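You operate a simulated robot arm through the tools that you are given. There is no shell and no other tool. Be economical: measure what you need, move in short steps, check, and stop when the job is done.

You run a simulated robot arm. Do the job below in one go: nothing can be reset, and whatever is moved stays where it is left.

## Task
Roll a 3 mm waist into the cylinder with the grey top and put it in the blue tray.
Fine: the roller lever ends at back; the other cylinder stays.

The check looks at the end state, three seconds after you hand in, the way a careful person would. Anything else that was tipped, shoved, dropped, spilled or broken makes it a failure.

## Robot
A 7-joint arm with a two-finger parallel gripper, fixed in place. Base frame: the origin is at the foot of the arm, x ahead of it, y to its left, z up; the work surface is at about z = 80.2. Readings come in cm, rad, newtons and seconds.
With the tool pointing down near the work surface it reaches from about 24 to 68 cm from the base axis. Its first joint turns from -1.152 to 1.152 rad. Payload 2.4 kg.
The TCP is the grasp point between the finger pads, 3 cm short of the fingertips. In the tool frame z runs along the fingers and y along their closing line. The gripper opens to 9.4 cm. The fingers are 2.8 cm wide and 1 cm thick; the gripper's body (5 by 9.6 cm) begins 5.5 cm behind the TCP.
Orientation is that of the tool frame in the base frame, as a unit quaternion [x, y, z, w]. With the fingers straight down and closing along the base's y, the tool's x points along the base's -x, its y along +y and its z along -z.

## Interface
- The arm moves only by the tool servo_tool. Its argument "targets" is a list of rows, each a list of 7 numbers: the shift along the tool's x, y, z in cm, then the turn, a rotation vector about the tool's x, y, z in rad, then the gripper command, from -1 (shut) to 1 (fully open), values between in proportion. In form: [[dx, dy, dz, wx, wy, wz, hand], ...]. A call has 1 to 10 rows; each row shifts and turns the commanded pose from where the row before left it, along the tool's axes as they then stand. A row lasts 0.2 s, in which the tool goes at most 5 cm and 0.15 rad; a call with a longer step from one row to the next is refused whole, and so is a gripper value outside its range. A pose out of reach is approached as far as the arm can. The call stops where the force on the tool passes 40 N (or 10 N more than at its start, if that is more) or the arm is blocked; 0.2 s more then pass. The fingers move at their own pace (about 15.3 cm/s each) and stop on an object; they squeeze with about 36 N. The grip force told is the motor's: it shows also when the fingers shut on nothing. Time passes only in rows, and 0.2 s behind the last, so rows that do not move let the fingers close. It gives the time, the measured TCP pose, the force on the tool (base axes), the opening and the grip force at its end, in the units of the frame above (readings bear some noise).
- Cameras (640 x 400 px; columns grow to the right, rows downward): "scene" is fixed at [3.18, 47.51, 143.62]; the picture's right is [-0.79, -0.61, 0.00], its down [-0.40, 0.51, -0.76] and it looks along [0.47, -0.60, -0.65] (base axes); focal length 346 px, centre (320, 200). "wrist" rides on the gripper at [-3.7, 0, -5.8] in the tool frame; the picture's right is [0.00, -1.00, 0.00], its down [0.97, 0.00, -0.24] and it looks along [0.24, 0.00, 0.97] (tool axes); focal length 218 px, centre (320, 200). There is no depth. A picture from a camera that has moved, and an enlarged one, comes with that camera's place and axes in the base frame and with its lens.
- snapshot(camera): a new picture of that camera. The clock stands still meanwhile.
- close_up(camera, box): a new picture of the part [left, top, right, bottom] of that camera's present view, enlarged. The clock stands still meanwhile.
- close_job(): hands the job in; it is judged then, once.

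Go step by step. Nothing tells you positions but the pictures and the camera data: compare them with the known pose of the tool, close in by small moves and look again before you grip or let go. The budget is 120 turns and 64 pictures, counting those below and the enlarged ones. Unless the task says otherwise, let go and move clear before handing in, and close with one line.

The tools are called after ">>>" by a JSON object that holds its "op" and its "data". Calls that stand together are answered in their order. servo_tool: Moves the arm, as the interface text tells. Its arguments: {"type":"object","properties":{"targets":{"type":"array","items":{"type":"array","items":{"type":"number"}}}},"required":["targets"]} The other tools are called the same way: snapshot (camera) takes a picture; close_up (camera, box) takes an enlarged picture of a part of a camera's view; close_job () hands the job in.

At the start:

```text
time: 0.0
eef_pos: [39.24, 10.39, 105.62]
tool_rot: [0.0, 1.0, 0.0, 0.0]
wrist_force: [0.9, -0.7, 0.5]
gripper_width: 9.42
finger_force: 0.0
```

scene: 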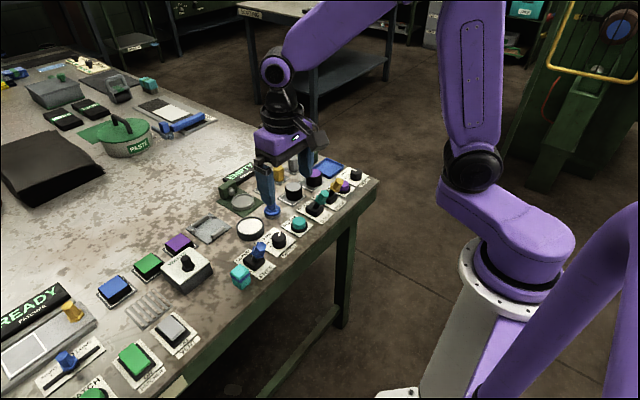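
wrist: 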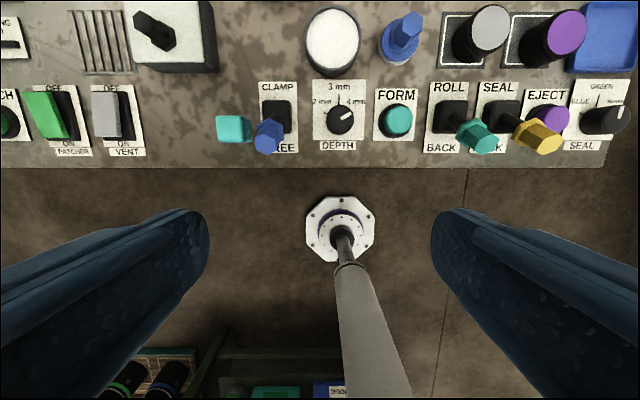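

I see a control panel with a machine (clamp, depth dial, form, roll, seal levers), and two cylinders in slots near a blue tray. I'll look closer before moving.

>>> {"op": "close_up", "data": {"camera": "scene", "box": [190, 130, 390, 290]}}

>>> {"op": "close_up", "data": {"camera": "wrist", "box": [200, 0, 640, 170]}}

```text
2.50 times, centred on (290, 210) of scene
camera zoom: at [3.18, 47.51, 143.62], right [-0.79, -0.61, 0.0], down [-0.4, 0.51, -0.76], along [0.47, -0.6, -0.65], focal length 866 px, centre (395, 175)
```

zoom: 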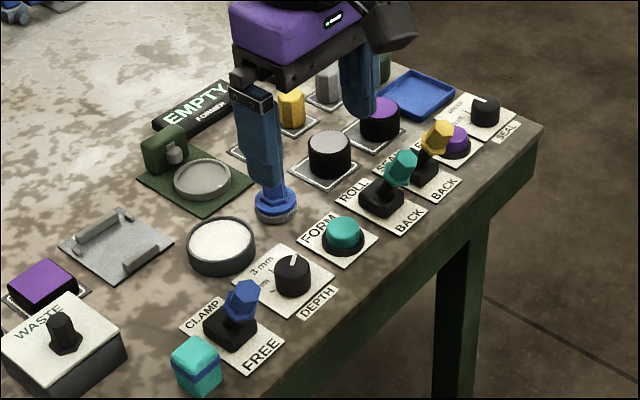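

```text
1.45 times, centred on (420, 85) of wrist
camera zoom: at [43.04, 10.47, 111.41], right [0.0, -1.0, 0.0], down [-0.97, 0.0, 0.24], along [-0.24, 0.0, -0.97], focal length 318 px, centre (174, 367)
```

zoom: 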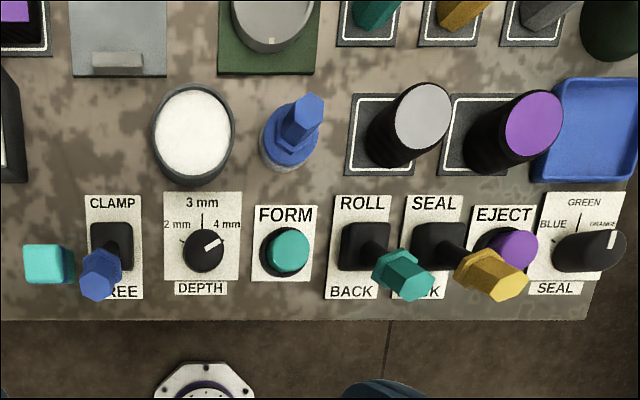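

The depth dial seems to point at 4 mm, the CLAMP lever at FREE and the ROLL lever at BACK. I'll move forward and look down at the machine.

>>> {"op": "servo_tool", "data": {"targets": [[-4, 0, -2, 0, 0, 0, 1], [-4, -2, -2, 0, 0, 0, 1], [-4, -2, -1, 0, 0, 0, 1], [0, 0, 0, 0, 0, 0, 1]]}}

>>> {"op": "snapshot", "data": {"camera": "wrist"}}

>>> {"op": "snapshot", "data": {"camera": "scene"}}

```text
time: 1.0
eef_pos: [51.28, 6.36, 110.43]
tool_rot: [0.0, 1.0, 0.0, 0.0]
wrist_force: [-0.2, 0.2, 0.0]
gripper_width: 9.39
finger_force: 0.0
```

```text
59 pictures are left
camera wrist: at [54.96, 6.41, 116.34], right [0.0, -1.0, 0.0], down [-0.97, 0.0, 0.24], along [-0.24, 0.0, -0.97], focal length 218 px, centre (320, 200)
```

wrist: 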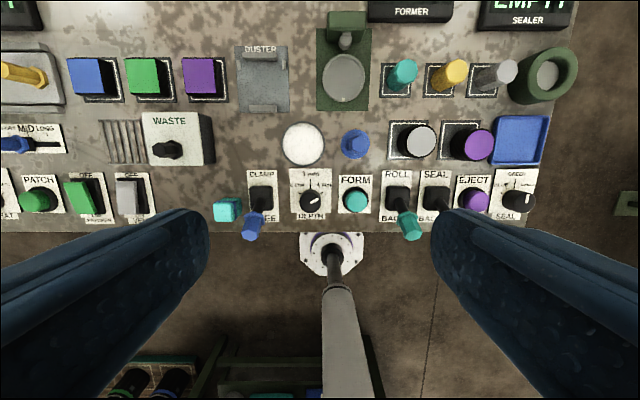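

```text
58 pictures are left
```

scene: 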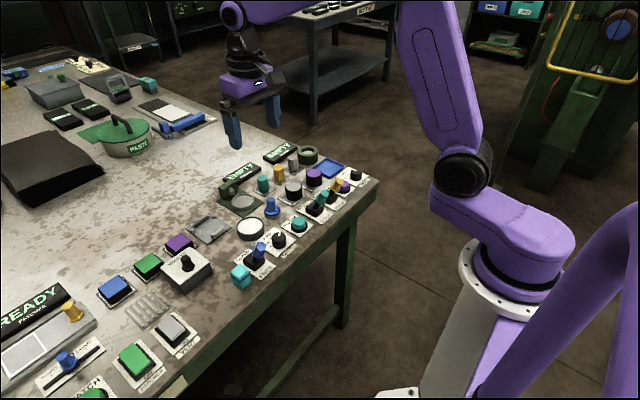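

>>> {"op": "close_up", "data": {"camera": "wrist", "box": [230, 0, 400, 130]}}

>>> {"op": "close_up", "data": {"camera": "wrist", "box": [370, 0, 580, 130]}}

>>> {"op": "close_up", "data": {"camera": "wrist", "box": [210, 110, 430, 240]}}

>>> {"op": "close_up", "data": {"camera": "scene", "box": [190, 130, 390, 290]}}

```text
3.08 times, centred on (315, 65) of wrist
camera zoom: at [54.96, 6.41, 116.34], right [0.0, -1.0, 0.0], down [-0.97, 0.0, 0.24], along [-0.24, 0.0, -0.97], focal length 672 px, centre (335, 615)
```

zoom: 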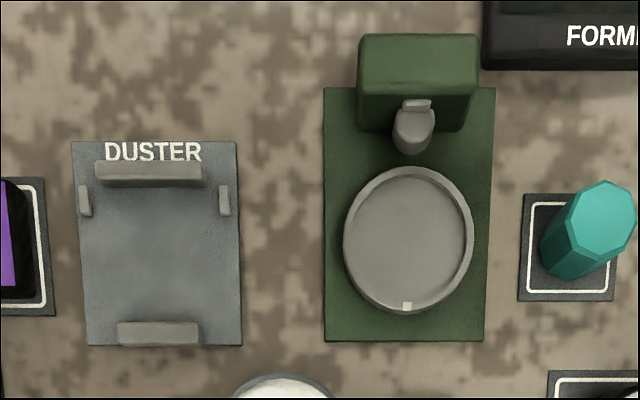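

```text
3.05 times, centred on (475, 65) of wrist
camera zoom: at [54.96, 6.41, 116.34], right [0.0, -1.0, 0.0], down [-0.97, 0.0, 0.24], along [-0.24, 0.0, -0.97], focal length 665 px, centre (-152, 611)
```

zoom: 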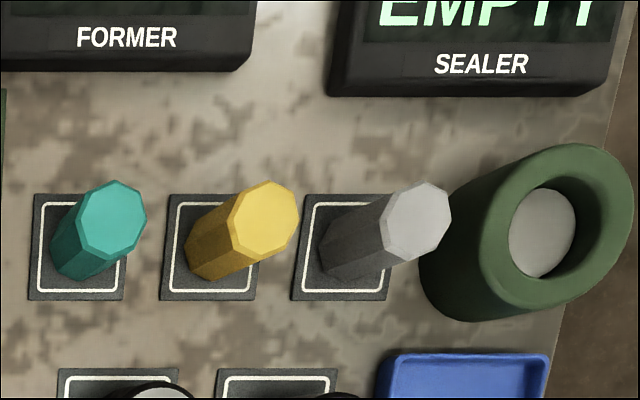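

```text
2.91 times, centred on (320, 175) of wrist
camera zoom: at [54.96, 6.41, 116.34], right [0.0, -1.0, 0.0], down [-0.97, 0.0, 0.24], along [-0.24, 0.0, -0.97], focal length 635 px, centre (320, 273)
```

zoom: 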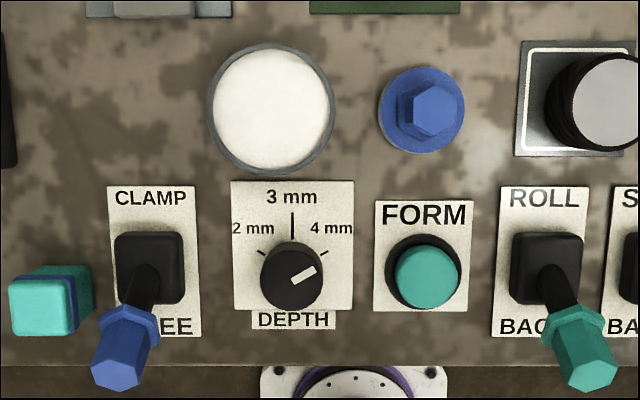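

```text
2.50 times, centred on (290, 210) of scene
camera zoom: at [3.18, 47.51, 143.62], right [-0.79, -0.61, 0.0], down [-0.4, 0.51, -0.76], along [0.47, -0.6, -0.65], focal length 866 px, centre (395, 175)
```

zoom: 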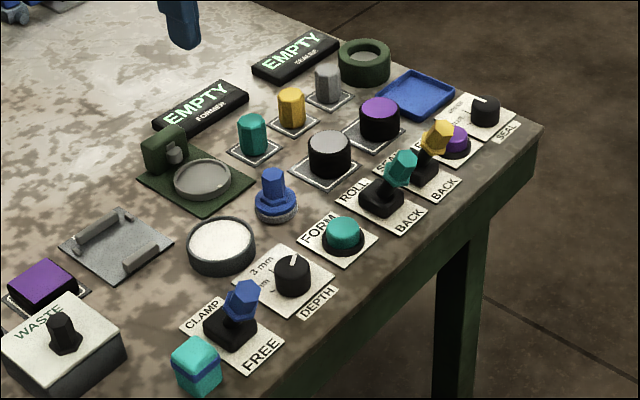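

The former nest is near (64.6, 3.0), the grey-topped cylinder near (55.2, -6.9), and the depth knob near (46.5, 7.8). The dial comes first: I'll go above it with the hand partly open.

>>> {"op": "servo_tool", "data": {"targets": [[2.4, 0.7, 4, 0, 0, 0, 0.3], [2.4, 0.7, 4, 0, 0, 0, 0.3], [0, 0, 4, 0, 0, 0, 0.3], [0, 0, 4, 0, 0, 0, 0.3], [0, 0, 4, 0, 0, 0, 0.3], [0, 0, 0, 0, 0, 0, 0.3]]}}

>>> {"op": "snapshot", "data": {"camera": "wrist"}}

>>> {"op": "close_up", "data": {"camera": "scene", "box": [190, 150, 350, 290]}}

```text
time: 2.4
eef_pos: [46.52, 7.97, 90.6]
tool_rot: [0.0, 1.0, 0.0, 0.0]
wrist_force: [0.4, 0.3, 0.0]
gripper_width: 6.11
finger_force: 0.1
```

```text
53 pictures are left
camera wrist: at [50.13, 7.95, 96.34], right [0.0, -1.0, 0.0], down [-0.97, 0.0, 0.24], along [-0.24, 0.0, -0.97], focal length 218 px, centre (320, 200)
```

wrist: 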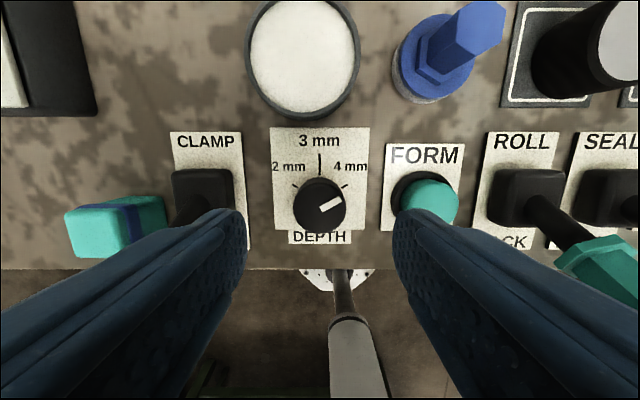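

```text
2.86 times, centred on (270, 220) of scene
camera zoom: at [3.18, 47.51, 143.62], right [-0.79, -0.61, 0.0], down [-0.4, 0.51, -0.76], along [0.47, -0.6, -0.65], focal length 989 px, centre (463, 143)
```

zoom: 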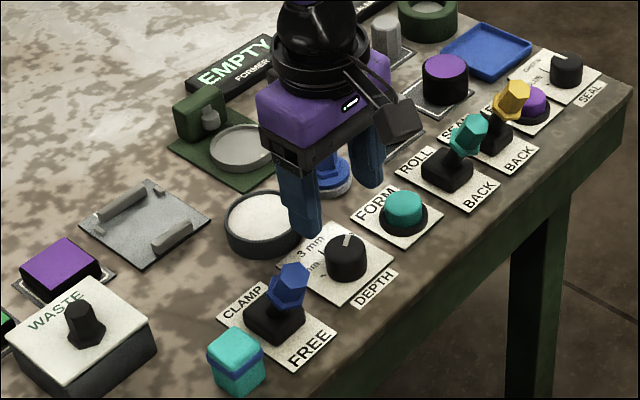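

Aligned with the dial. Descending around it.

>>> {"op": "servo_tool", "data": {"targets": [[0, 0, 3, 0, 0, 0, 0.2], [0, 0, 2.5, 0, 0, 0, 0.2], [0, 0, 1.2, 0, 0, 0, 0.2], [0, 0, 0, 0, 0, 0, 0.2]]}}

>>> {"op": "snapshot", "data": {"camera": "wrist"}}

```text
time: 3.4
eef_pos: [46.66, 7.9, 83.96]
tool_rot: [0.0, 1.0, -0.001, 0.0]
wrist_force: [-0.2, 0.4, 0.4]
gripper_width: 5.67
finger_force: 0.2
```

```text
51 pictures are left
camera wrist: at [50.25, 7.88, 89.68], right [0.0, -1.0, 0.0], down [-0.97, 0.0, 0.24], along [-0.24, 0.0, -0.97], focal length 218 px, centre (320, 200)
```

wrist: 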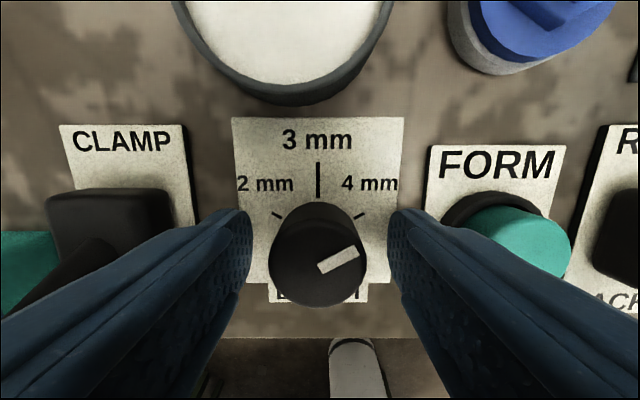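

The knob sits between the fingers. Gripping it and turning counter-clockwise toward 3 mm.

>>> {"op": "servo_tool", "data": {"targets": [[0.2, 0, 0, 0, 0, 0, -0.6], [0, 0, 0, 0, 0, 0, -0.6], [0, 0, 0, 0, 0, -0.14, -0.6], [0, 0, 0, 0, 0, -0.14, -0.6], [0, 0, 0, 0, 0, -0.14, -0.6], [0, 0, 0, 0, 0, -0.14, -0.6], [0, 0, 0, 0, 0, -0.14, -0.6], [0, 0, 0, 0, 0, -0.14, -0.6], [0, 0, 0, 0, 0, -0.1, -0.6], [0, 0, 0, 0, 0, 0, -0.6]]}}

>>> {"op": "snapshot", "data": {"camera": "wrist"}}

>>> {"op": "close_up", "data": {"camera": "scene", "box": [190, 150, 350, 290]}}

```text
time: 5.6
eef_pos: [46.44, 8.3, 83.78]
tool_rot: [-0.455, 0.891, 0.0, 0.0]
wrist_force: [0.9, 29.7, -6.4]
gripper_width: 3.43
finger_force: 44.3
```

```text
50 pictures are left
camera wrist: at [48.48, 11.14, 89.72], right [0.81, -0.58, 0.0], down [-0.57, -0.79, 0.24], along [-0.14, -0.2, -0.97], focal length 218 px, centre (320, 200)
```

wrist: 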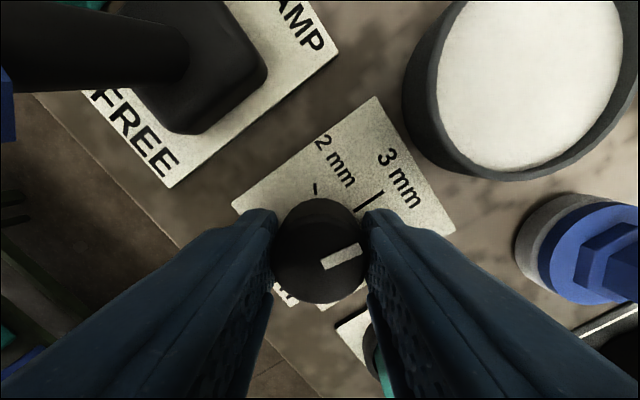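

```text
2.86 times, centred on (270, 220) of scene
camera zoom: at [3.19, 47.58, 143.59], right [-0.79, -0.61, 0.0], down [-0.4, 0.51, -0.76], along [0.47, -0.6, -0.65], focal length 989 px, centre (463, 143)
```

zoom: 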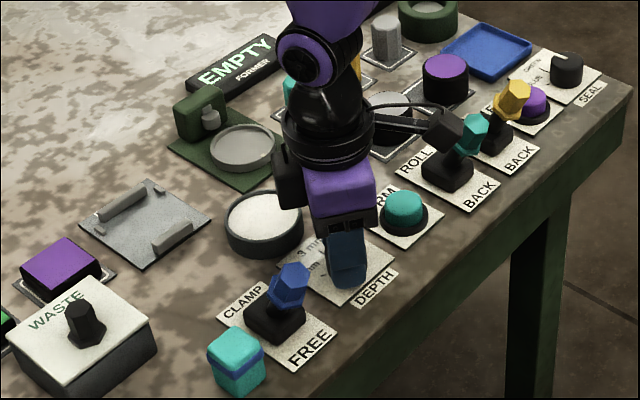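

The knob has followed the turn; I'll release, back up and read the dial.

>>> {"op": "servo_tool", "data": {"targets": [[0, 0, 0, 0, 0, -0.08, -0.6], [0, 0, 0, 0, 0, 0, -0.6], [0, 0, 0, 0, 0, 0, 0.1], [0, 0, 0, 0, 0, 0, 0.1], [0, 0, -3, 0, 0, 0, 0.1], [0, 0, -4, 0, 0, 0, 0.1], [0, 0, -4, 0, 0, 0, 0.1], [0, 0, 0, 0, 0, 0, 0.1]]}}

>>> {"op": "close_up", "data": {"camera": "wrist", "box": [220, 100, 420, 260]}}

```text
time: 7.4
eef_pos: [46.2, 7.91, 95.02]
tool_rot: [-0.488, 0.873, -0.001, 0.0]
wrist_force: [0.7, -0.7, 0.1]
gripper_width: 5.17
finger_force: 0.1
```

```text
2.50 times, centred on (320, 180) of wrist
camera zoom: at [48.28, 11.01, 100.79], right [0.85, -0.52, 0.0], down [-0.51, -0.83, 0.24], along [-0.13, -0.2, -0.97], focal length 546 px, centre (320, 250)
```

zoom: 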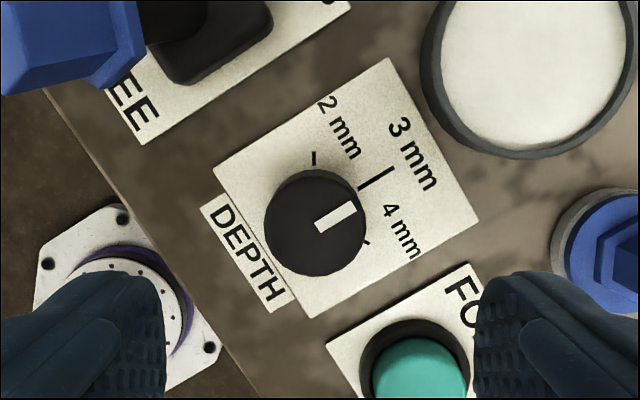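

The pointer is parallel to the 3 mm tick, so the depth is set. Turning the wrist back and moving over the grey-topped cylinder.

>>> {"op": "servo_tool", "data": {"targets": [[0, 0, -2, 0, 0, 0.146, 0.6], [0, 0, -2, 0, 0, 0.146, 0.6], [0, 0, 0, 0, 0, 0.146, 0.6], [0, 0, 0, 0, 0, 0.146, 0.6], [0, 0, 0, 0, 0, 0.146, 0.6], [0, 0, 0, 0, 0, 0.146, 0.6], [0, 0, 0, 0, 0, 0.144, 0.6], [0, 0, 0, 0, 0, 0, 0.6]]}}

>>> {"op": "servo_tool", "data": {"targets": [[-2.2, -3.7, 0, 0, 0, 0, 0.5], [-2.2, -3.7, 0, 0, 0, 0, 0.5], [-2.2, -3.7, 0, 0, 0, 0, 0.5], [-2.2, -3.7, 0, 0, 0, 0, 0.5], [0, 0, 0, 0, 0, 0, 0.5]]}}

>>> {"op": "snapshot", "data": {"camera": "wrist"}}

>>> {"op": "close_up", "data": {"camera": "scene", "box": [230, 120, 390, 240]}}

```text
time: 9.2
eef_pos: [46.26, 7.84, 98.91]
tool_rot: [0.002, 1.0, 0.0, 0.0]
wrist_force: [-0.5, 0.2, 0.7]
gripper_width: 7.51
finger_force: 0.0
```

```text
time: 10.4
eef_pos: [55.18, -7.0, 98.69]
tool_rot: [0.0, 1.0, 0.0, 0.0]
wrist_force: [0.2, 0.8, 0.4]
gripper_width: 7.05
finger_force: 0.1
```

```text
47 pictures are left
camera wrist: at [58.86, -6.99, 104.6], right [0.0, -1.0, 0.0], down [-0.97, 0.0, 0.24], along [-0.24, 0.0, -0.97], focal length 218 px, centre (320, 200)
```

wrist: 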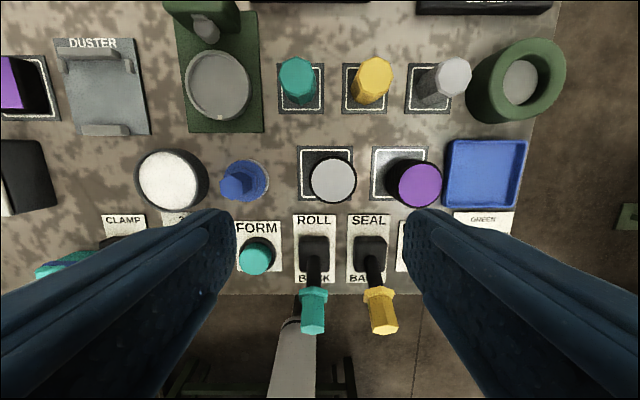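

```text
3.33 times, centred on (310, 180) of scene
camera zoom: at [3.18, 47.5, 143.62], right [-0.79, -0.61, 0.0], down [-0.4, 0.51, -0.76], along [0.47, -0.6, -0.65], focal length 1154 px, centre (353, 267)
```

zoom: 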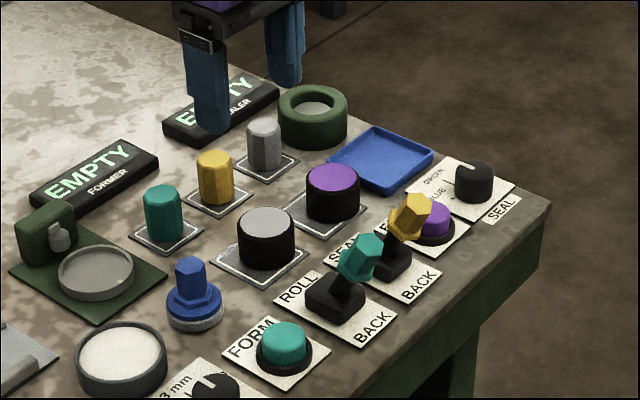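

The cylinder centre is at about (55.8, -8.1), roughly 3.3 cm tall and 4.5 cm wide. I'll centre, descend partway, and look again.

>>> {"op": "servo_tool", "data": {"targets": [[-0.6, -1.1, 2, 0, 0, 0, 0.5], [0, 0, 4, 0, 0, 0, 0.5], [0, 0, 3, 0, 0, 0, 0.5], [0, 0, 0, 0, 0, 0, 0.5]]}}

>>> {"op": "snapshot", "data": {"camera": "wrist"}}

>>> {"op": "close_up", "data": {"camera": "scene", "box": [230, 120, 390, 240]}}

```text
time: 11.4
eef_pos: [55.73, -8.08, 89.71]
tool_rot: [0.0, 1.0, 0.001, 0.0]
wrist_force: [-0.4, -0.2, 0.6]
gripper_width: 7.05
finger_force: 0.1
```

```text
45 pictures are left
camera wrist: at [59.38, -8.1, 95.61], right [0.0, -1.0, 0.0], down [-0.97, 0.0, 0.24], along [-0.24, 0.0, -0.97], focal length 218 px, centre (320, 200)
```

wrist: 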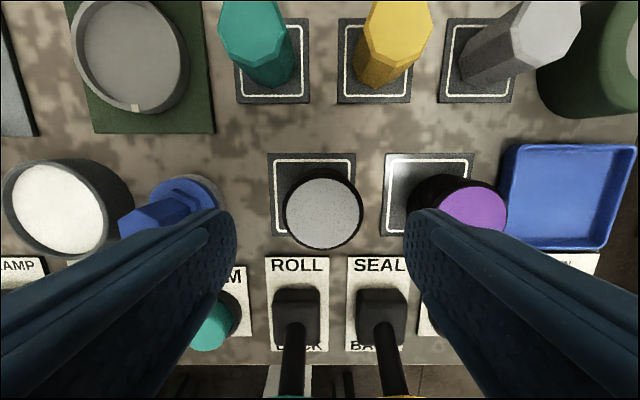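

```text
3.33 times, centred on (310, 180) of scene
camera zoom: at [3.18, 47.51, 143.62], right [-0.79, -0.61, 0.0], down [-0.4, 0.51, -0.76], along [0.47, -0.6, -0.65], focal length 1154 px, centre (353, 267)
```

zoom: 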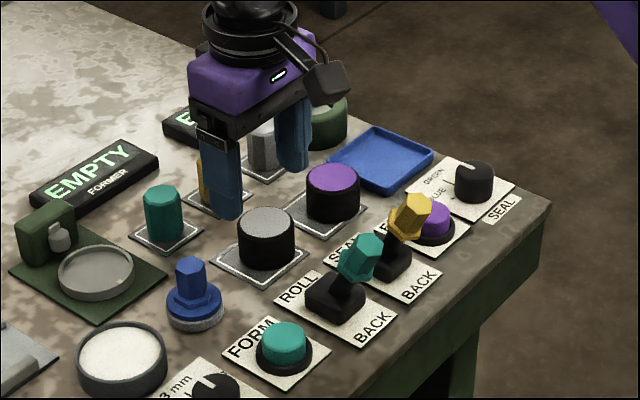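

Well centred. Narrowing the fingers a little, descending, and gripping the upper half.

>>> {"op": "servo_tool", "data": {"targets": [[0, 0, 0, 0, 0, 0, 0.25], [0, 0, 2, 0, 0, 0, 0.25], [0, 0, 2, 0, 0, 0, 0.25], [0, 0, 0.7, 0, 0, 0, 0.25], [0, 0, 0, 0, 0, 0, 0.25]]}}

>>> {"op": "close_up", "data": {"camera": "scene", "box": [250, 130, 370, 220]}}

>>> {"op": "snapshot", "data": {"camera": "wrist"}}

```text
time: 12.6
eef_pos: [55.73, -8.04, 85.13]
tool_rot: [0.0, 1.0, 0.0, -0.001]
wrist_force: [1.2, 1.0, -0.2]
gripper_width: 5.87
finger_force: 0.1
```

```text
4.44 times, centred on (310, 175) of scene
camera zoom: at [3.18, 47.51, 143.62], right [-0.79, -0.61, 0.0], down [-0.4, 0.51, -0.76], along [0.47, -0.6, -0.65], focal length 1539 px, centre (364, 311)
```

zoom: 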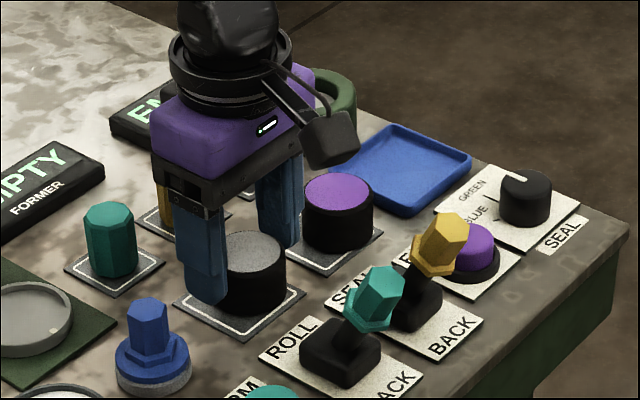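

```text
42 pictures are left
camera wrist: at [59.4, -8.06, 90.98], right [0.0, -1.0, 0.0], down [-0.97, 0.0, 0.24], along [-0.24, 0.0, -0.97], focal length 218 px, centre (320, 200)
```

wrist: 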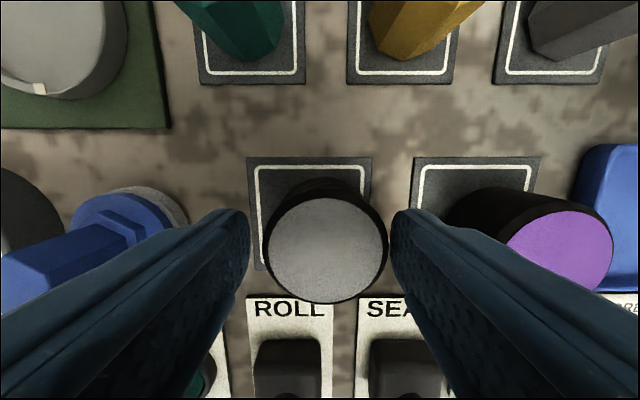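

Cylinder between the fingers; closing, then lifting a little to check.

>>> {"op": "servo_tool", "data": {"targets": [[0, -0.2, 0, 0, 0, 0, 0.1], [0, 0, 0, 0, 0, 0, -0.6], [0, 0, 0, 0, 0, 0, -0.6], [0, 0, -2, 0, 0, 0, -0.6], [0, 0, -3, 0, 0, 0, -0.6], [0, 0, -3, 0, 0, 0, -0.6], [0, 0, 0, 0, 0, 0, -0.6]]}}

>>> {"op": "close_up", "data": {"camera": "scene", "box": [210, 110, 370, 230]}}

>>> {"op": "snapshot", "data": {"camera": "wrist"}}

```text
time: 14.2
eef_pos: [55.64, -8.25, 93.19]
tool_rot: [0.0, 1.0, 0.001, 0.0]
wrist_force: [-0.5, -0.2, 0.0]
gripper_width: 4.68
finger_force: 35.8
```

```text
3.33 times, centred on (290, 170) of scene
camera zoom: at [3.18, 47.51, 143.62], right [-0.79, -0.61, 0.0], down [-0.4, 0.51, -0.76], along [0.47, -0.6, -0.65], focal length 1154 px, centre (420, 300)
```

zoom: 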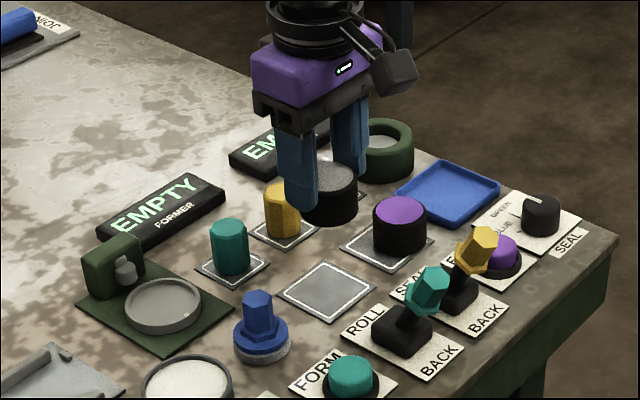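

```text
40 pictures are left
camera wrist: at [59.36, -8.21, 99.0], right [0.0, -1.0, 0.0], down [-0.97, 0.0, 0.24], along [-0.24, 0.0, -0.97], focal length 218 px, centre (320, 200)
```

wrist: 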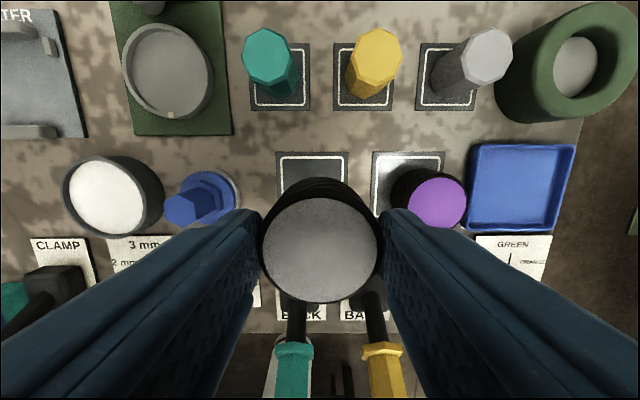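

The cylinder is held and the pad is empty. Carrying it over the former's nest at about (64.7, 3.0).

>>> {"op": "servo_tool", "data": {"targets": [[-2.5, 3, -1, 0, 0, 0, -0.6], [-2.5, 3, 0, 0, 0, 0, -0.6], [-2.5, 3, 0, 0, 0, 0, -0.6], [-1.5, 2.25, 0, 0, 0, 0, -0.6], [0, 0, 0, 0, 0, 0, -0.6]]}}

>>> {"op": "close_up", "data": {"camera": "scene", "box": [190, 110, 310, 230]}}

>>> {"op": "snapshot", "data": {"camera": "wrist"}}

```text
time: 15.4
eef_pos: [64.67, 3.11, 94.18]
tool_rot: [0.0, 1.0, 0.0, 0.0]
wrist_force: [0.3, 0.2, -0.3]
gripper_width: 4.68
finger_force: 35.8
```

```text
3.33 times, centred on (250, 170) of scene
camera zoom: at [3.18, 47.51, 143.62], right [-0.79, -0.61, 0.0], down [-0.4, 0.51, -0.76], along [0.47, -0.6, -0.65], focal length 1154 px, centre (553, 300)
```

zoom: 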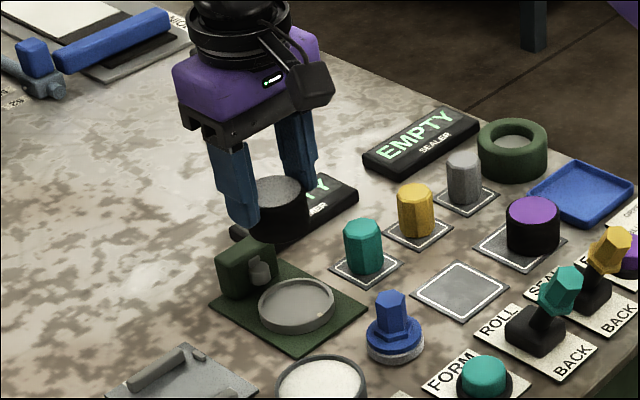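

```text
38 pictures are left
camera wrist: at [68.36, 3.1, 99.98], right [0.0, -1.0, 0.0], down [-0.97, 0.0, 0.24], along [-0.24, 0.0, -0.97], focal length 218 px, centre (320, 200)
```

wrist: 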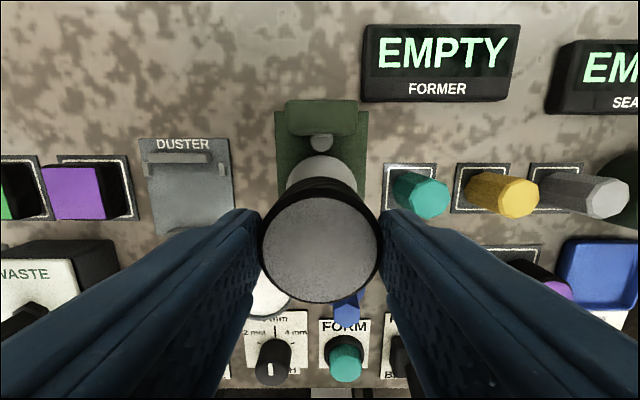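

Aligned over the nest. Lowering most of the way and checking.

>>> {"op": "servo_tool", "data": {"targets": [[-0.1, -0.05, 2, 0, 0, 0, -0.6], [0, 0, 2, 0, 0, 0, -0.6], [0, 0, 1.5, 0, 0, 0, -0.6], [0, 0, 0.7, 0, 0, 0, -0.6], [0, 0, 0, 0, 0, 0, -0.6]]}}

>>> {"op": "close_up", "data": {"camera": "scene", "box": [200, 140, 290, 230]}}

>>> {"op": "snapshot", "data": {"camera": "wrist"}}

```text
time: 16.6
eef_pos: [64.81, 2.99, 87.99]
tool_rot: [0.0, 1.0, 0.0, 0.0]
wrist_force: [-0.2, 0.2, 0.1]
gripper_width: 4.71
finger_force: 35.9
```

```text
4.44 times, centred on (245, 185) of scene
camera zoom: at [3.18, 47.51, 143.62], right [-0.79, -0.61, 0.0], down [-0.4, 0.51, -0.76], along [0.47, -0.6, -0.65], focal length 1539 px, centre (653, 267)
```

zoom: 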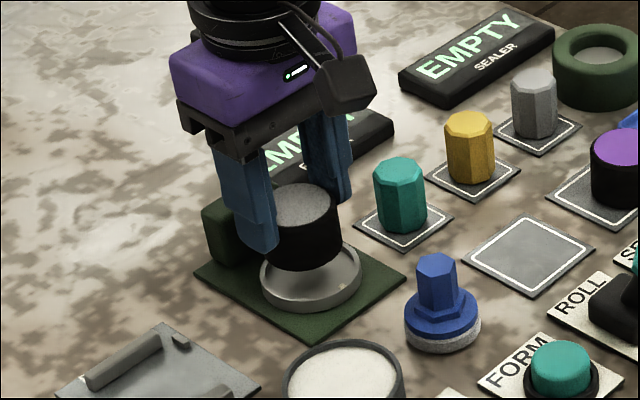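

```text
36 pictures are left
camera wrist: at [68.52, 3.0, 93.79], right [0.0, -1.0, 0.0], down [-0.97, 0.0, 0.24], along [-0.24, 0.0, -0.97], focal length 218 px, centre (320, 200)
```

wrist: 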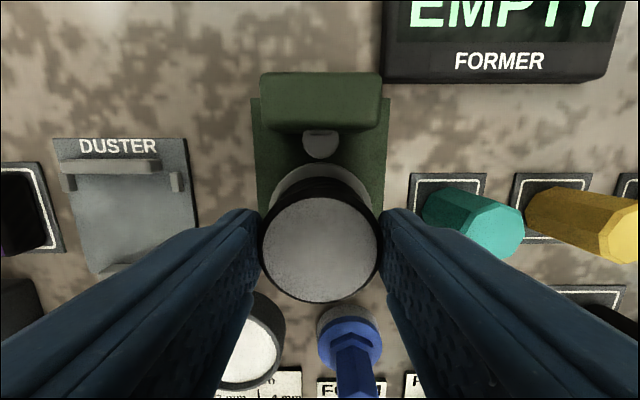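

Nearly there; a small shift toward the base and then a slow lower into the nest.

>>> {"op": "servo_tool", "data": {"targets": [[0.25, -0.05, 0.7, 0, 0, 0, -0.6], [0, 0, 0.7, 0, 0, 0, -0.6], [0, 0, 0.5, 0, 0, 0, -0.6], [0, 0, 0, 0, 0, 0, -0.6]]}}

>>> {"op": "close_up", "data": {"camera": "scene", "box": [200, 140, 290, 230]}}

```text
time: 17.6
eef_pos: [64.55, 2.95, 85.98]
tool_rot: [0.0, 1.0, 0.001, 0.0]
wrist_force: [0.5, -0.8, 0.0]
gripper_width: 4.67
finger_force: 36.4
```

```text
4.44 times, centred on (245, 185) of scene
camera zoom: at [3.18, 47.51, 143.62], right [-0.79, -0.61, 0.0], down [-0.4, 0.51, -0.76], along [0.47, -0.6, -0.65], focal length 1539 px, centre (653, 267)
```

zoom: 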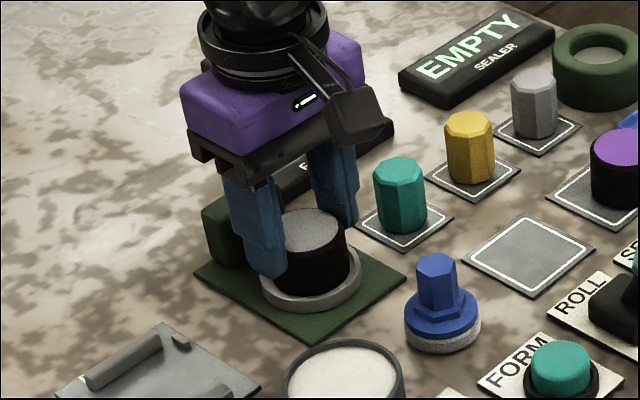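

>>> {"op": "servo_tool", "data": {"targets": [[0, 0, 0.2, 0, 0, 0, -0.6], [0, 0, 0.2, 0, 0, 0, -0.6], [0, 0, 0, 0, 0, 0, -0.6]]}}

>>> {"op": "close_up", "data": {"camera": "scene", "box": [200, 140, 290, 230]}}

```text
time: 18.4
eef_pos: [64.59, 3.05, 85.9]
tool_rot: [0.0, 1.0, 0.0, 0.0]
wrist_force: [-6.6, -0.9, 9.2]
gripper_width: 4.68
finger_force: 35.6
stopped in row 3: the force on the tool passed its limit (the readings are from after the stop); the commanded pose is now the measured one
```

```text
4.44 times, centred on (245, 185) of scene
camera zoom: at [3.14, 47.51, 143.62], right [-0.79, -0.61, 0.0], down [-0.4, 0.51, -0.76], along [0.47, -0.6, -0.65], focal length 1539 px, centre (653, 267)
```

zoom: 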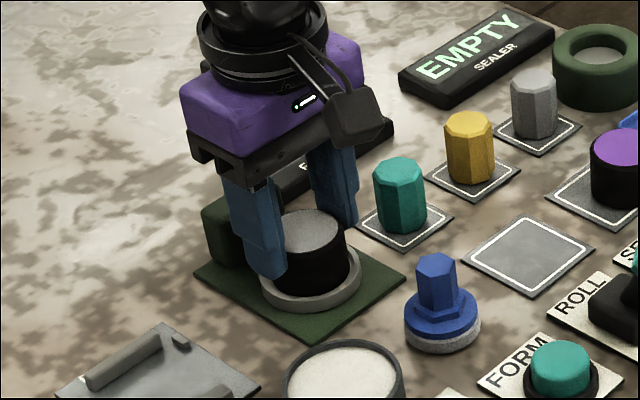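

>>> {"op": "close_up", "data": {"camera": "scene", "box": [240, 175, 290, 215]}}

>>> {"op": "snapshot", "data": {"camera": "wrist"}}

```text
10.00 times, centred on (265, 195) of scene
camera zoom: at [3.14, 47.51, 143.62], right [-0.79, -0.61, 0.0], down [-0.4, 0.51, -0.76], along [0.47, -0.6, -0.65], focal length 3463 px, centre (870, 250)
```

zoom: 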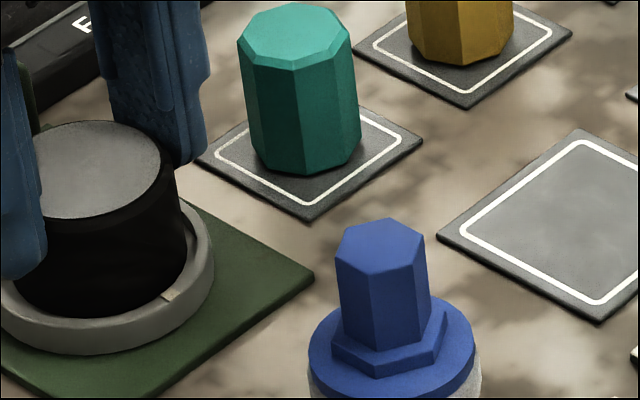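

```text
32 pictures are left
camera wrist: at [68.3, 2.95, 91.83], right [0.0, -1.0, 0.0], down [-0.97, 0.0, 0.24], along [-0.24, 0.0, -0.97], focal length 218 px, centre (320, 200)
```

wrist: 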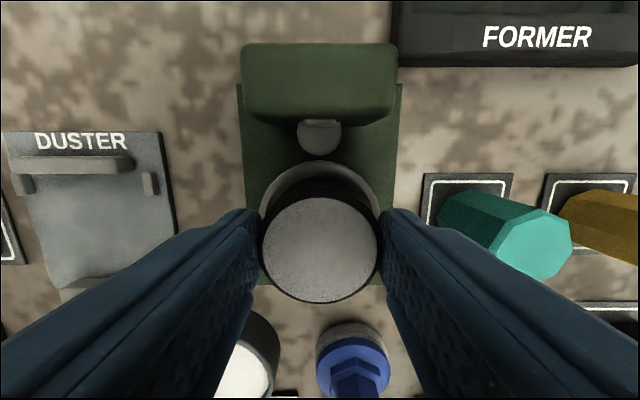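

The cylinder appears seated inside the rim. Releasing slightly and looking.

>>> {"op": "servo_tool", "data": {"targets": [[0, 0, 0, 0, 0, 0, 0.3], [0, 0, 0, 0, 0, 0, 0.3], [0, 0, -3, 0, 0, 0, 0.3], [0, 0, -4, 0, 0, 0, 0.3], [0, 0, -4, 0, 0, 0, 0.3], [0, 0, 0, 0, 0, 0, 0.3]]}}

>>> {"op": "close_up", "data": {"camera": "scene", "box": [200, 145, 290, 215]}}

>>> {"op": "close_up", "data": {"camera": "wrist", "box": [220, 60, 540, 260]}}

```text
time: 19.8
eef_pos: [64.69, 2.95, 97.1]
tool_rot: [0.0, 1.0, 0.0, 0.001]
wrist_force: [-0.7, 0.9, 0.3]
gripper_width: 6.08
finger_force: 0.1
```

```text
5.71 times, centred on (245, 180) of scene
camera zoom: at [3.18, 47.51, 143.62], right [-0.79, -0.61, 0.0], down [-0.4, 0.51, -0.76], along [0.47, -0.6, -0.65], focal length 1979 px, centre (749, 314)
```

zoom: 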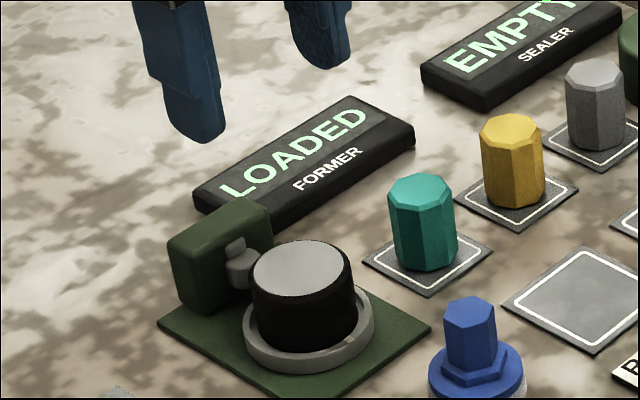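

```text
2.00 times, centred on (380, 160) of wrist
camera zoom: at [68.4, 2.9, 102.84], right [0.0, -1.0, 0.0], down [-0.97, 0.0, 0.24], along [-0.24, 0.0, -0.97], focal length 436 px, centre (200, 280)
```

zoom: 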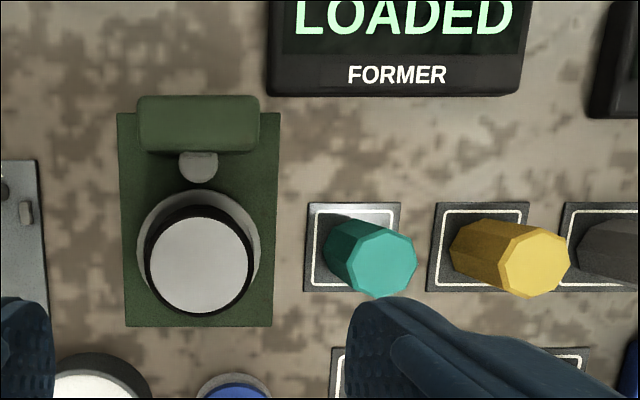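

The display reads LOADED. Next is the CLAMP lever, whose handle tip I put near (43.6, 15.7, 88); I'll move with closed fingers to its near side.

>>> {"op": "servo_tool", "data": {"targets": [[4.1, 2.15, 0, 0, 0, 0, -1], [4.1, 2.15, 0, 0, 0, 0, -1], [4.1, 2.15, 0, 0, 0, 0, -1], [4.1, 2.15, 0, 0, 0, 0, -1], [4.1, 2.15, 0, 0, 0, 0, -1], [4.3, 2.05, 0, 0, 0, 0, -1], [0, 0, 0, 0, 0, 0, -1]]}}

>>> {"op": "snapshot", "data": {"camera": "wrist"}}

>>> {"op": "close_up", "data": {"camera": "scene", "box": [180, 160, 340, 300]}}

```text
time: 21.4
eef_pos: [39.75, 15.8, 96.88]
tool_rot: [0.0, 1.0, 0.0, 0.0]
wrist_force: [0.8, 1.1, 0.9]
gripper_width: 0.02
finger_force: 32.9
```

```text
29 pictures are left
camera wrist: at [43.48, 15.81, 102.73], right [0.0, -1.0, 0.0], down [-0.97, 0.0, 0.24], along [-0.24, 0.0, -0.97], focal length 218 px, centre (320, 200)
```

wrist: 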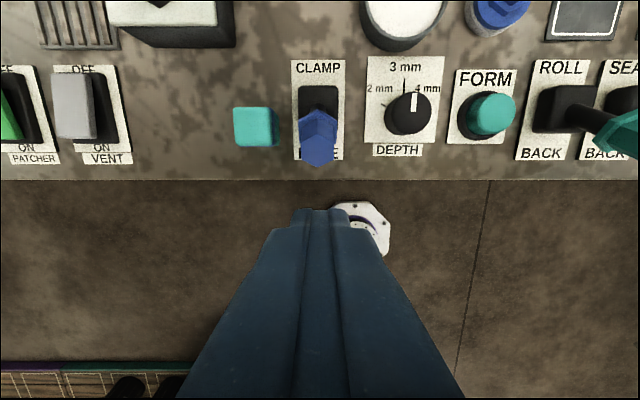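

```text
2.86 times, centred on (260, 230) of scene
camera zoom: at [3.17, 47.51, 143.62], right [-0.79, -0.61, 0.0], down [-0.4, 0.51, -0.76], along [0.47, -0.6, -0.65], focal length 989 px, centre (491, 114)
```

zoom: 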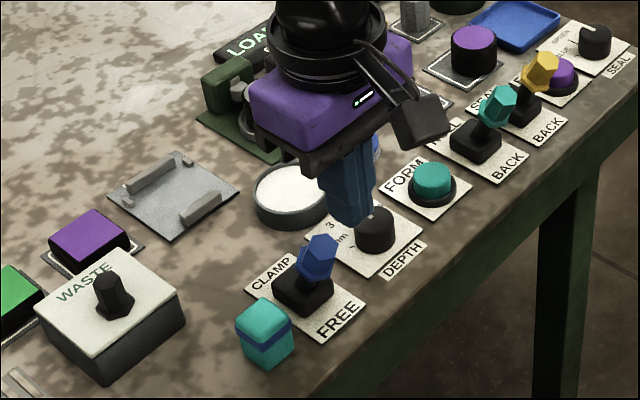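

The handle is straight ahead of the fingers. Lowering behind it, then pushing forward.

>>> {"op": "servo_tool", "data": {"targets": [[0.5, 0, 4, 0, 0, 0, -1], [0, 0, 4, 0, 0, 0, -1], [0, 0, 0.4, 0, 0, 0, -1], [0, 0, 0, 0, 0, 0, -1], [-1, 0, 0, 0, 0, 0, -1], [-1, 0, 0, 0, 0, 0, -1], [-1, 0, 0, 0, 0, 0, -1], [-1, 0, 0, 0, 0, 0, -1]]}}

>>> {"op": "snapshot", "data": {"camera": "wrist"}}

>>> {"op": "close_up", "data": {"camera": "scene", "box": [180, 160, 340, 300]}}

```text
time: 22.9
eef_pos: [40.91, 15.78, 88.66]
tool_rot: [-0.002, 1.0, -0.003, -0.006]
wrist_force: [-8.5, -0.6, 14.8]
gripper_width: 0.02
finger_force: 33.0
stopped in row 7: the force on the tool passed its limit (the readings are from after the stop); the commanded pose is now the measured one
```

```text
27 pictures are left
camera wrist: at [44.69, 15.78, 94.4], right [0.0, -1.0, 0.01], down [-0.97, 0.0, 0.25], along [-0.25, -0.01, -0.97], focal length 218 px, centre (320, 200)
```

wrist: 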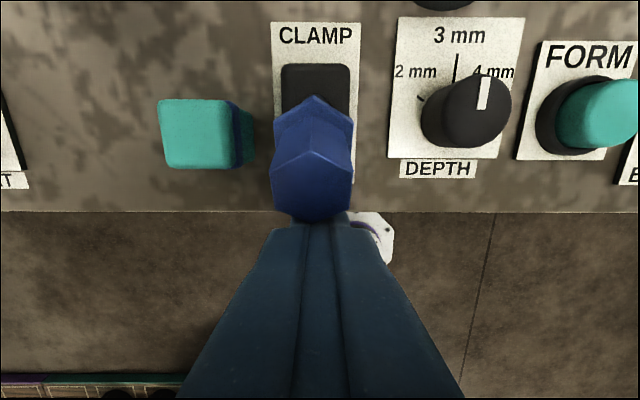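

```text
2.86 times, centred on (260, 230) of scene
camera zoom: at [3.13, 47.5, 143.62], right [-0.79, -0.61, 0.0], down [-0.4, 0.51, -0.76], along [0.47, -0.6, -0.65], focal length 989 px, centre (491, 114)
```

zoom: 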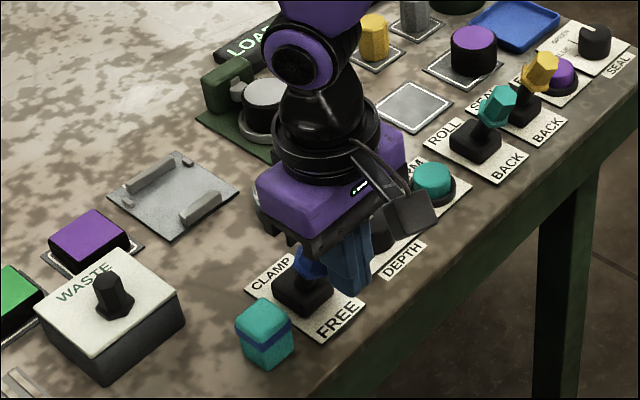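

The fingertips landed on the handle's sloped end face, pushing axially. I'll back off, go lower, and push from beneath the end with a slightly rising path.

>>> {"op": "servo_tool", "data": {"targets": [[1.8, 0, -0.5, 0, 0, 0, -1], [0, 0, 1.5, 0, 0, 0, -1], [0, 0, 1.2, 0, 0, 0, -1], [-0.7, 0, 0, 0, 0, 0, -1], [-0.7, 0, -0.2, 0, 0, 0, -1], [-0.7, 0, -0.3, 0, 0, 0, -1], [-0.7, 0, -0.3, 0, 0, 0, -1], [-0.7, 0, -0.3, 0, 0, 0, -1], [-0.7, 0, -0.3, 0, 0, 0, -1], [-0.7, 0, -0.2, 0, 0, 0, -1]]}}

>>> {"op": "snapshot", "data": {"camera": "wrist"}}

```text
time: 25.1
eef_pos: [44.16, 15.78, 87.93]
tool_rot: [-0.001, 1.0, -0.002, -0.005]
wrist_force: [0.1, 0.0, -0.8]
gripper_width: 0.0
finger_force: 33.4
```

```text
25 pictures are left
camera wrist: at [47.92, 15.83, 93.68], right [0.0, -1.0, 0.0], down [-0.97, 0.0, 0.25], along [-0.25, 0.0, -0.97], focal length 218 px, centre (320, 200)
```

wrist: 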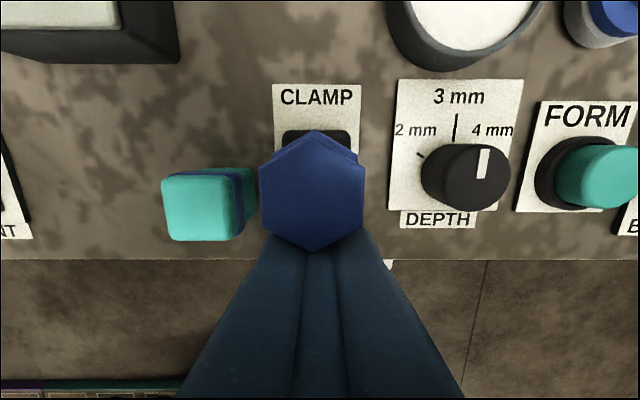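

The lever is moving. Continuing the push forward.

>>> {"op": "servo_tool", "data": {"targets": [[-0.7, 0, 0, 0, 0, 0, -1], [-0.7, 0, 0, 0, 0, 0, -1], [-0.7, 0, 0, 0, 0, 0, -1], [-0.7, 0, 0, 0, 0, 0, -1], [-0.7, 0, 0, 0, 0, 0, -1], [0, 0, 0, 0, 0, 0, -1]]}}

>>> {"op": "snapshot", "data": {"camera": "wrist"}}

```text
time: 26.0
eef_pos: [45.91, 15.71, 87.95]
tool_rot: [-0.003, 1.0, -0.005, -0.016]
wrist_force: [-6.3, -0.6, 6.6]
gripper_width: 0.0
finger_force: 32.7
stopped in row 4: the force on the tool passed its limit (the readings are from after the stop); the commanded pose is now the measured one
```

```text
24 pictures are left
camera wrist: at [49.86, 15.85, 93.58], right [0.0, -1.0, 0.01], down [-0.96, 0.0, 0.27], along [-0.27, -0.01, -0.96], focal length 218 px, centre (320, 200)
```

wrist: 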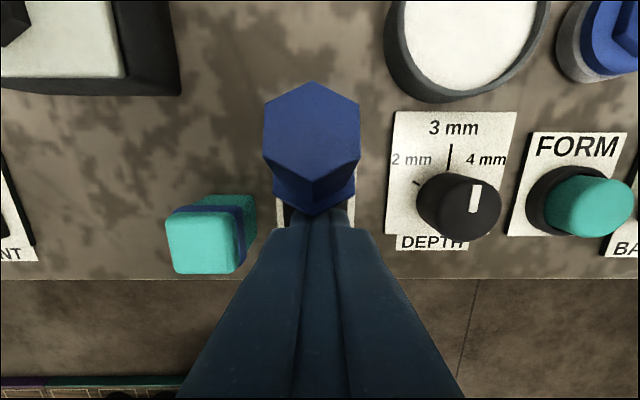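

The lever has gone over to the CLAMP side. Backing off and rising to check the display.

>>> {"op": "servo_tool", "data": {"targets": [[1.5, 0, 0, 0, 0, 0, -1], [1, 0, -4, 0, 0, 0, -1], [0, 0, -4, 0, 0, 0, -1], [0, 0, -2, 0, 0, 0, -1], [0, 0, 0, 0, 0, 0, -1]]}}

>>> {"op": "close_up", "data": {"camera": "scene", "box": [190, 140, 350, 280]}}

```text
time: 27.2
eef_pos: [43.83, 15.85, 97.9]
tool_rot: [-0.002, 1.0, -0.005, -0.014]
wrist_force: [0.1, 0.2, -0.1]
gripper_width: 0.0
finger_force: 33.4
```

```text
2.86 times, centred on (270, 210) of scene
camera zoom: at [3.18, 47.51, 143.62], right [-0.79, -0.61, 0.0], down [-0.4, 0.51, -0.76], along [0.47, -0.6, -0.65], focal length 989 px, centre (463, 171)
```

zoom: 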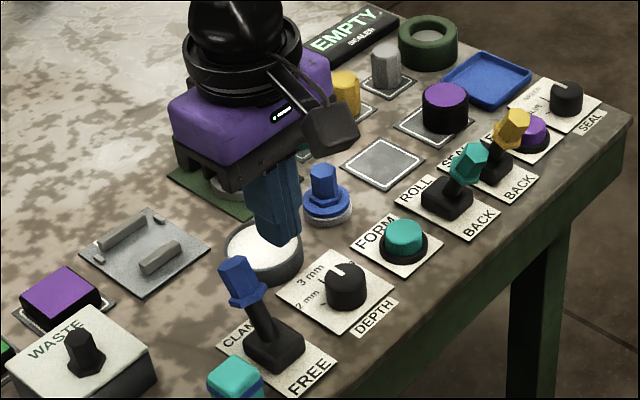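

CLAMP lever is thrown. Now going to the near side of the ROLL lever at y ≈ -6.5.

>>> {"op": "servo_tool", "data": {"targets": [[1, -4.5, 0, 0, 0, 0, -1], [1, -4.5, 0, 0, 0, 0, -1], [1, -4.5, 0, 0, 0, 0, -1], [1, -4.5, 0, 0, 0, 0, -1], [0.8, -4.3, 0, 0, 0, 0, -1], [0, 0, 0, 0, 0, 0, -1]]}}

>>> {"op": "snapshot", "data": {"camera": "wrist"}}

>>> {"op": "close_up", "data": {"camera": "scene", "box": [190, 130, 350, 270]}}

```text
time: 28.6
eef_pos: [39.02, -6.41, 98.17]
tool_rot: [-0.003, 1.0, -0.006, -0.015]
wrist_force: [1.1, -0.7, 0.4]
gripper_width: 0.0
finger_force: 33.0
```

```text
22 pictures are left
camera wrist: at [42.94, -6.32, 103.98], right [0.01, -1.0, 0.01], down [-0.96, 0.0, 0.27], along [-0.27, -0.01, -0.96], focal length 218 px, centre (320, 200)
```

wrist: 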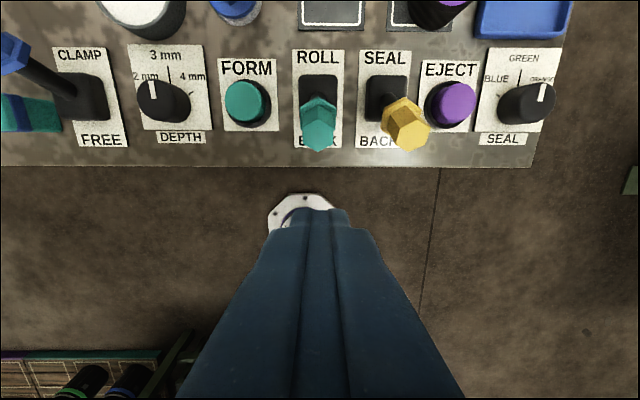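

```text
2.86 times, centred on (270, 200) of scene
camera zoom: at [3.18, 47.5, 143.62], right [-0.79, -0.61, 0.0], down [-0.4, 0.51, -0.76], along [0.47, -0.6, -0.65], focal length 989 px, centre (463, 200)
```

zoom: 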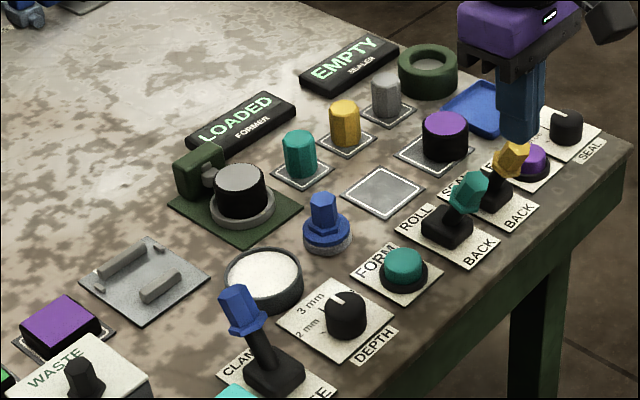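

Aligned with the ROLL handle; display still LOADED. Lowering and pushing it over the same way.

>>> {"op": "servo_tool", "data": {"targets": [[0, 0, 4, 0, 0.03, 0, -1], [0, 0, 4, 0, 0, 0, -1], [0, 0, 3.7, 0, 0, 0, -1], [0, 0, 0, 0, 0, 0, -1]]}}

>>> {"op": "servo_tool", "data": {"targets": [[-0.7, 0, 0, 0, 0, 0, -1], [-0.7, 0, -0.2, 0, 0, 0, -1], [-0.7, 0, -0.3, 0, 0, 0, -1], [-0.7, 0, -0.3, 0, 0, 0, -1], [-0.7, 0, -0.3, 0, 0, 0, -1], [-0.7, 0, -0.3, 0, 0, 0, -1], [-0.7, 0, -0.2, 0, 0, 0, -1], [-0.7, 0, 0, 0, 0, 0, -1], [-0.5, 0, 0, 0, 0, 0, -1]]}}

>>> {"op": "snapshot", "data": {"camera": "wrist"}}

```text
time: 29.6
eef_pos: [38.69, -6.57, 86.5]
tool_rot: [-0.002, 1.0, -0.004, -0.029]
wrist_force: [-0.3, 0.3, 0.6]
gripper_width: 0.01
finger_force: 32.6
```

```text
time: 31.6
eef_pos: [44.79, -6.65, 87.83]
tool_rot: [-0.002, 1.0, -0.005, -0.03]
wrist_force: [0.0, 0.0, 0.1]
gripper_width: 0.0
finger_force: 32.9
```

```text
20 pictures are left
camera wrist: at [48.84, -6.44, 93.47], right [0.0, -1.0, 0.01], down [-0.96, 0.0, 0.3], along [-0.3, -0.01, -0.96], focal length 218 px, centre (320, 200)
```

wrist: 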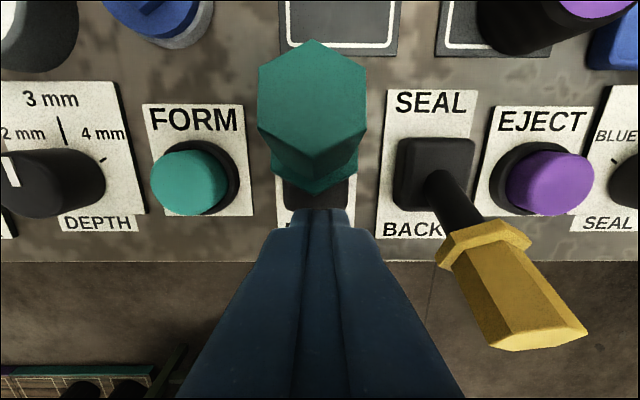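

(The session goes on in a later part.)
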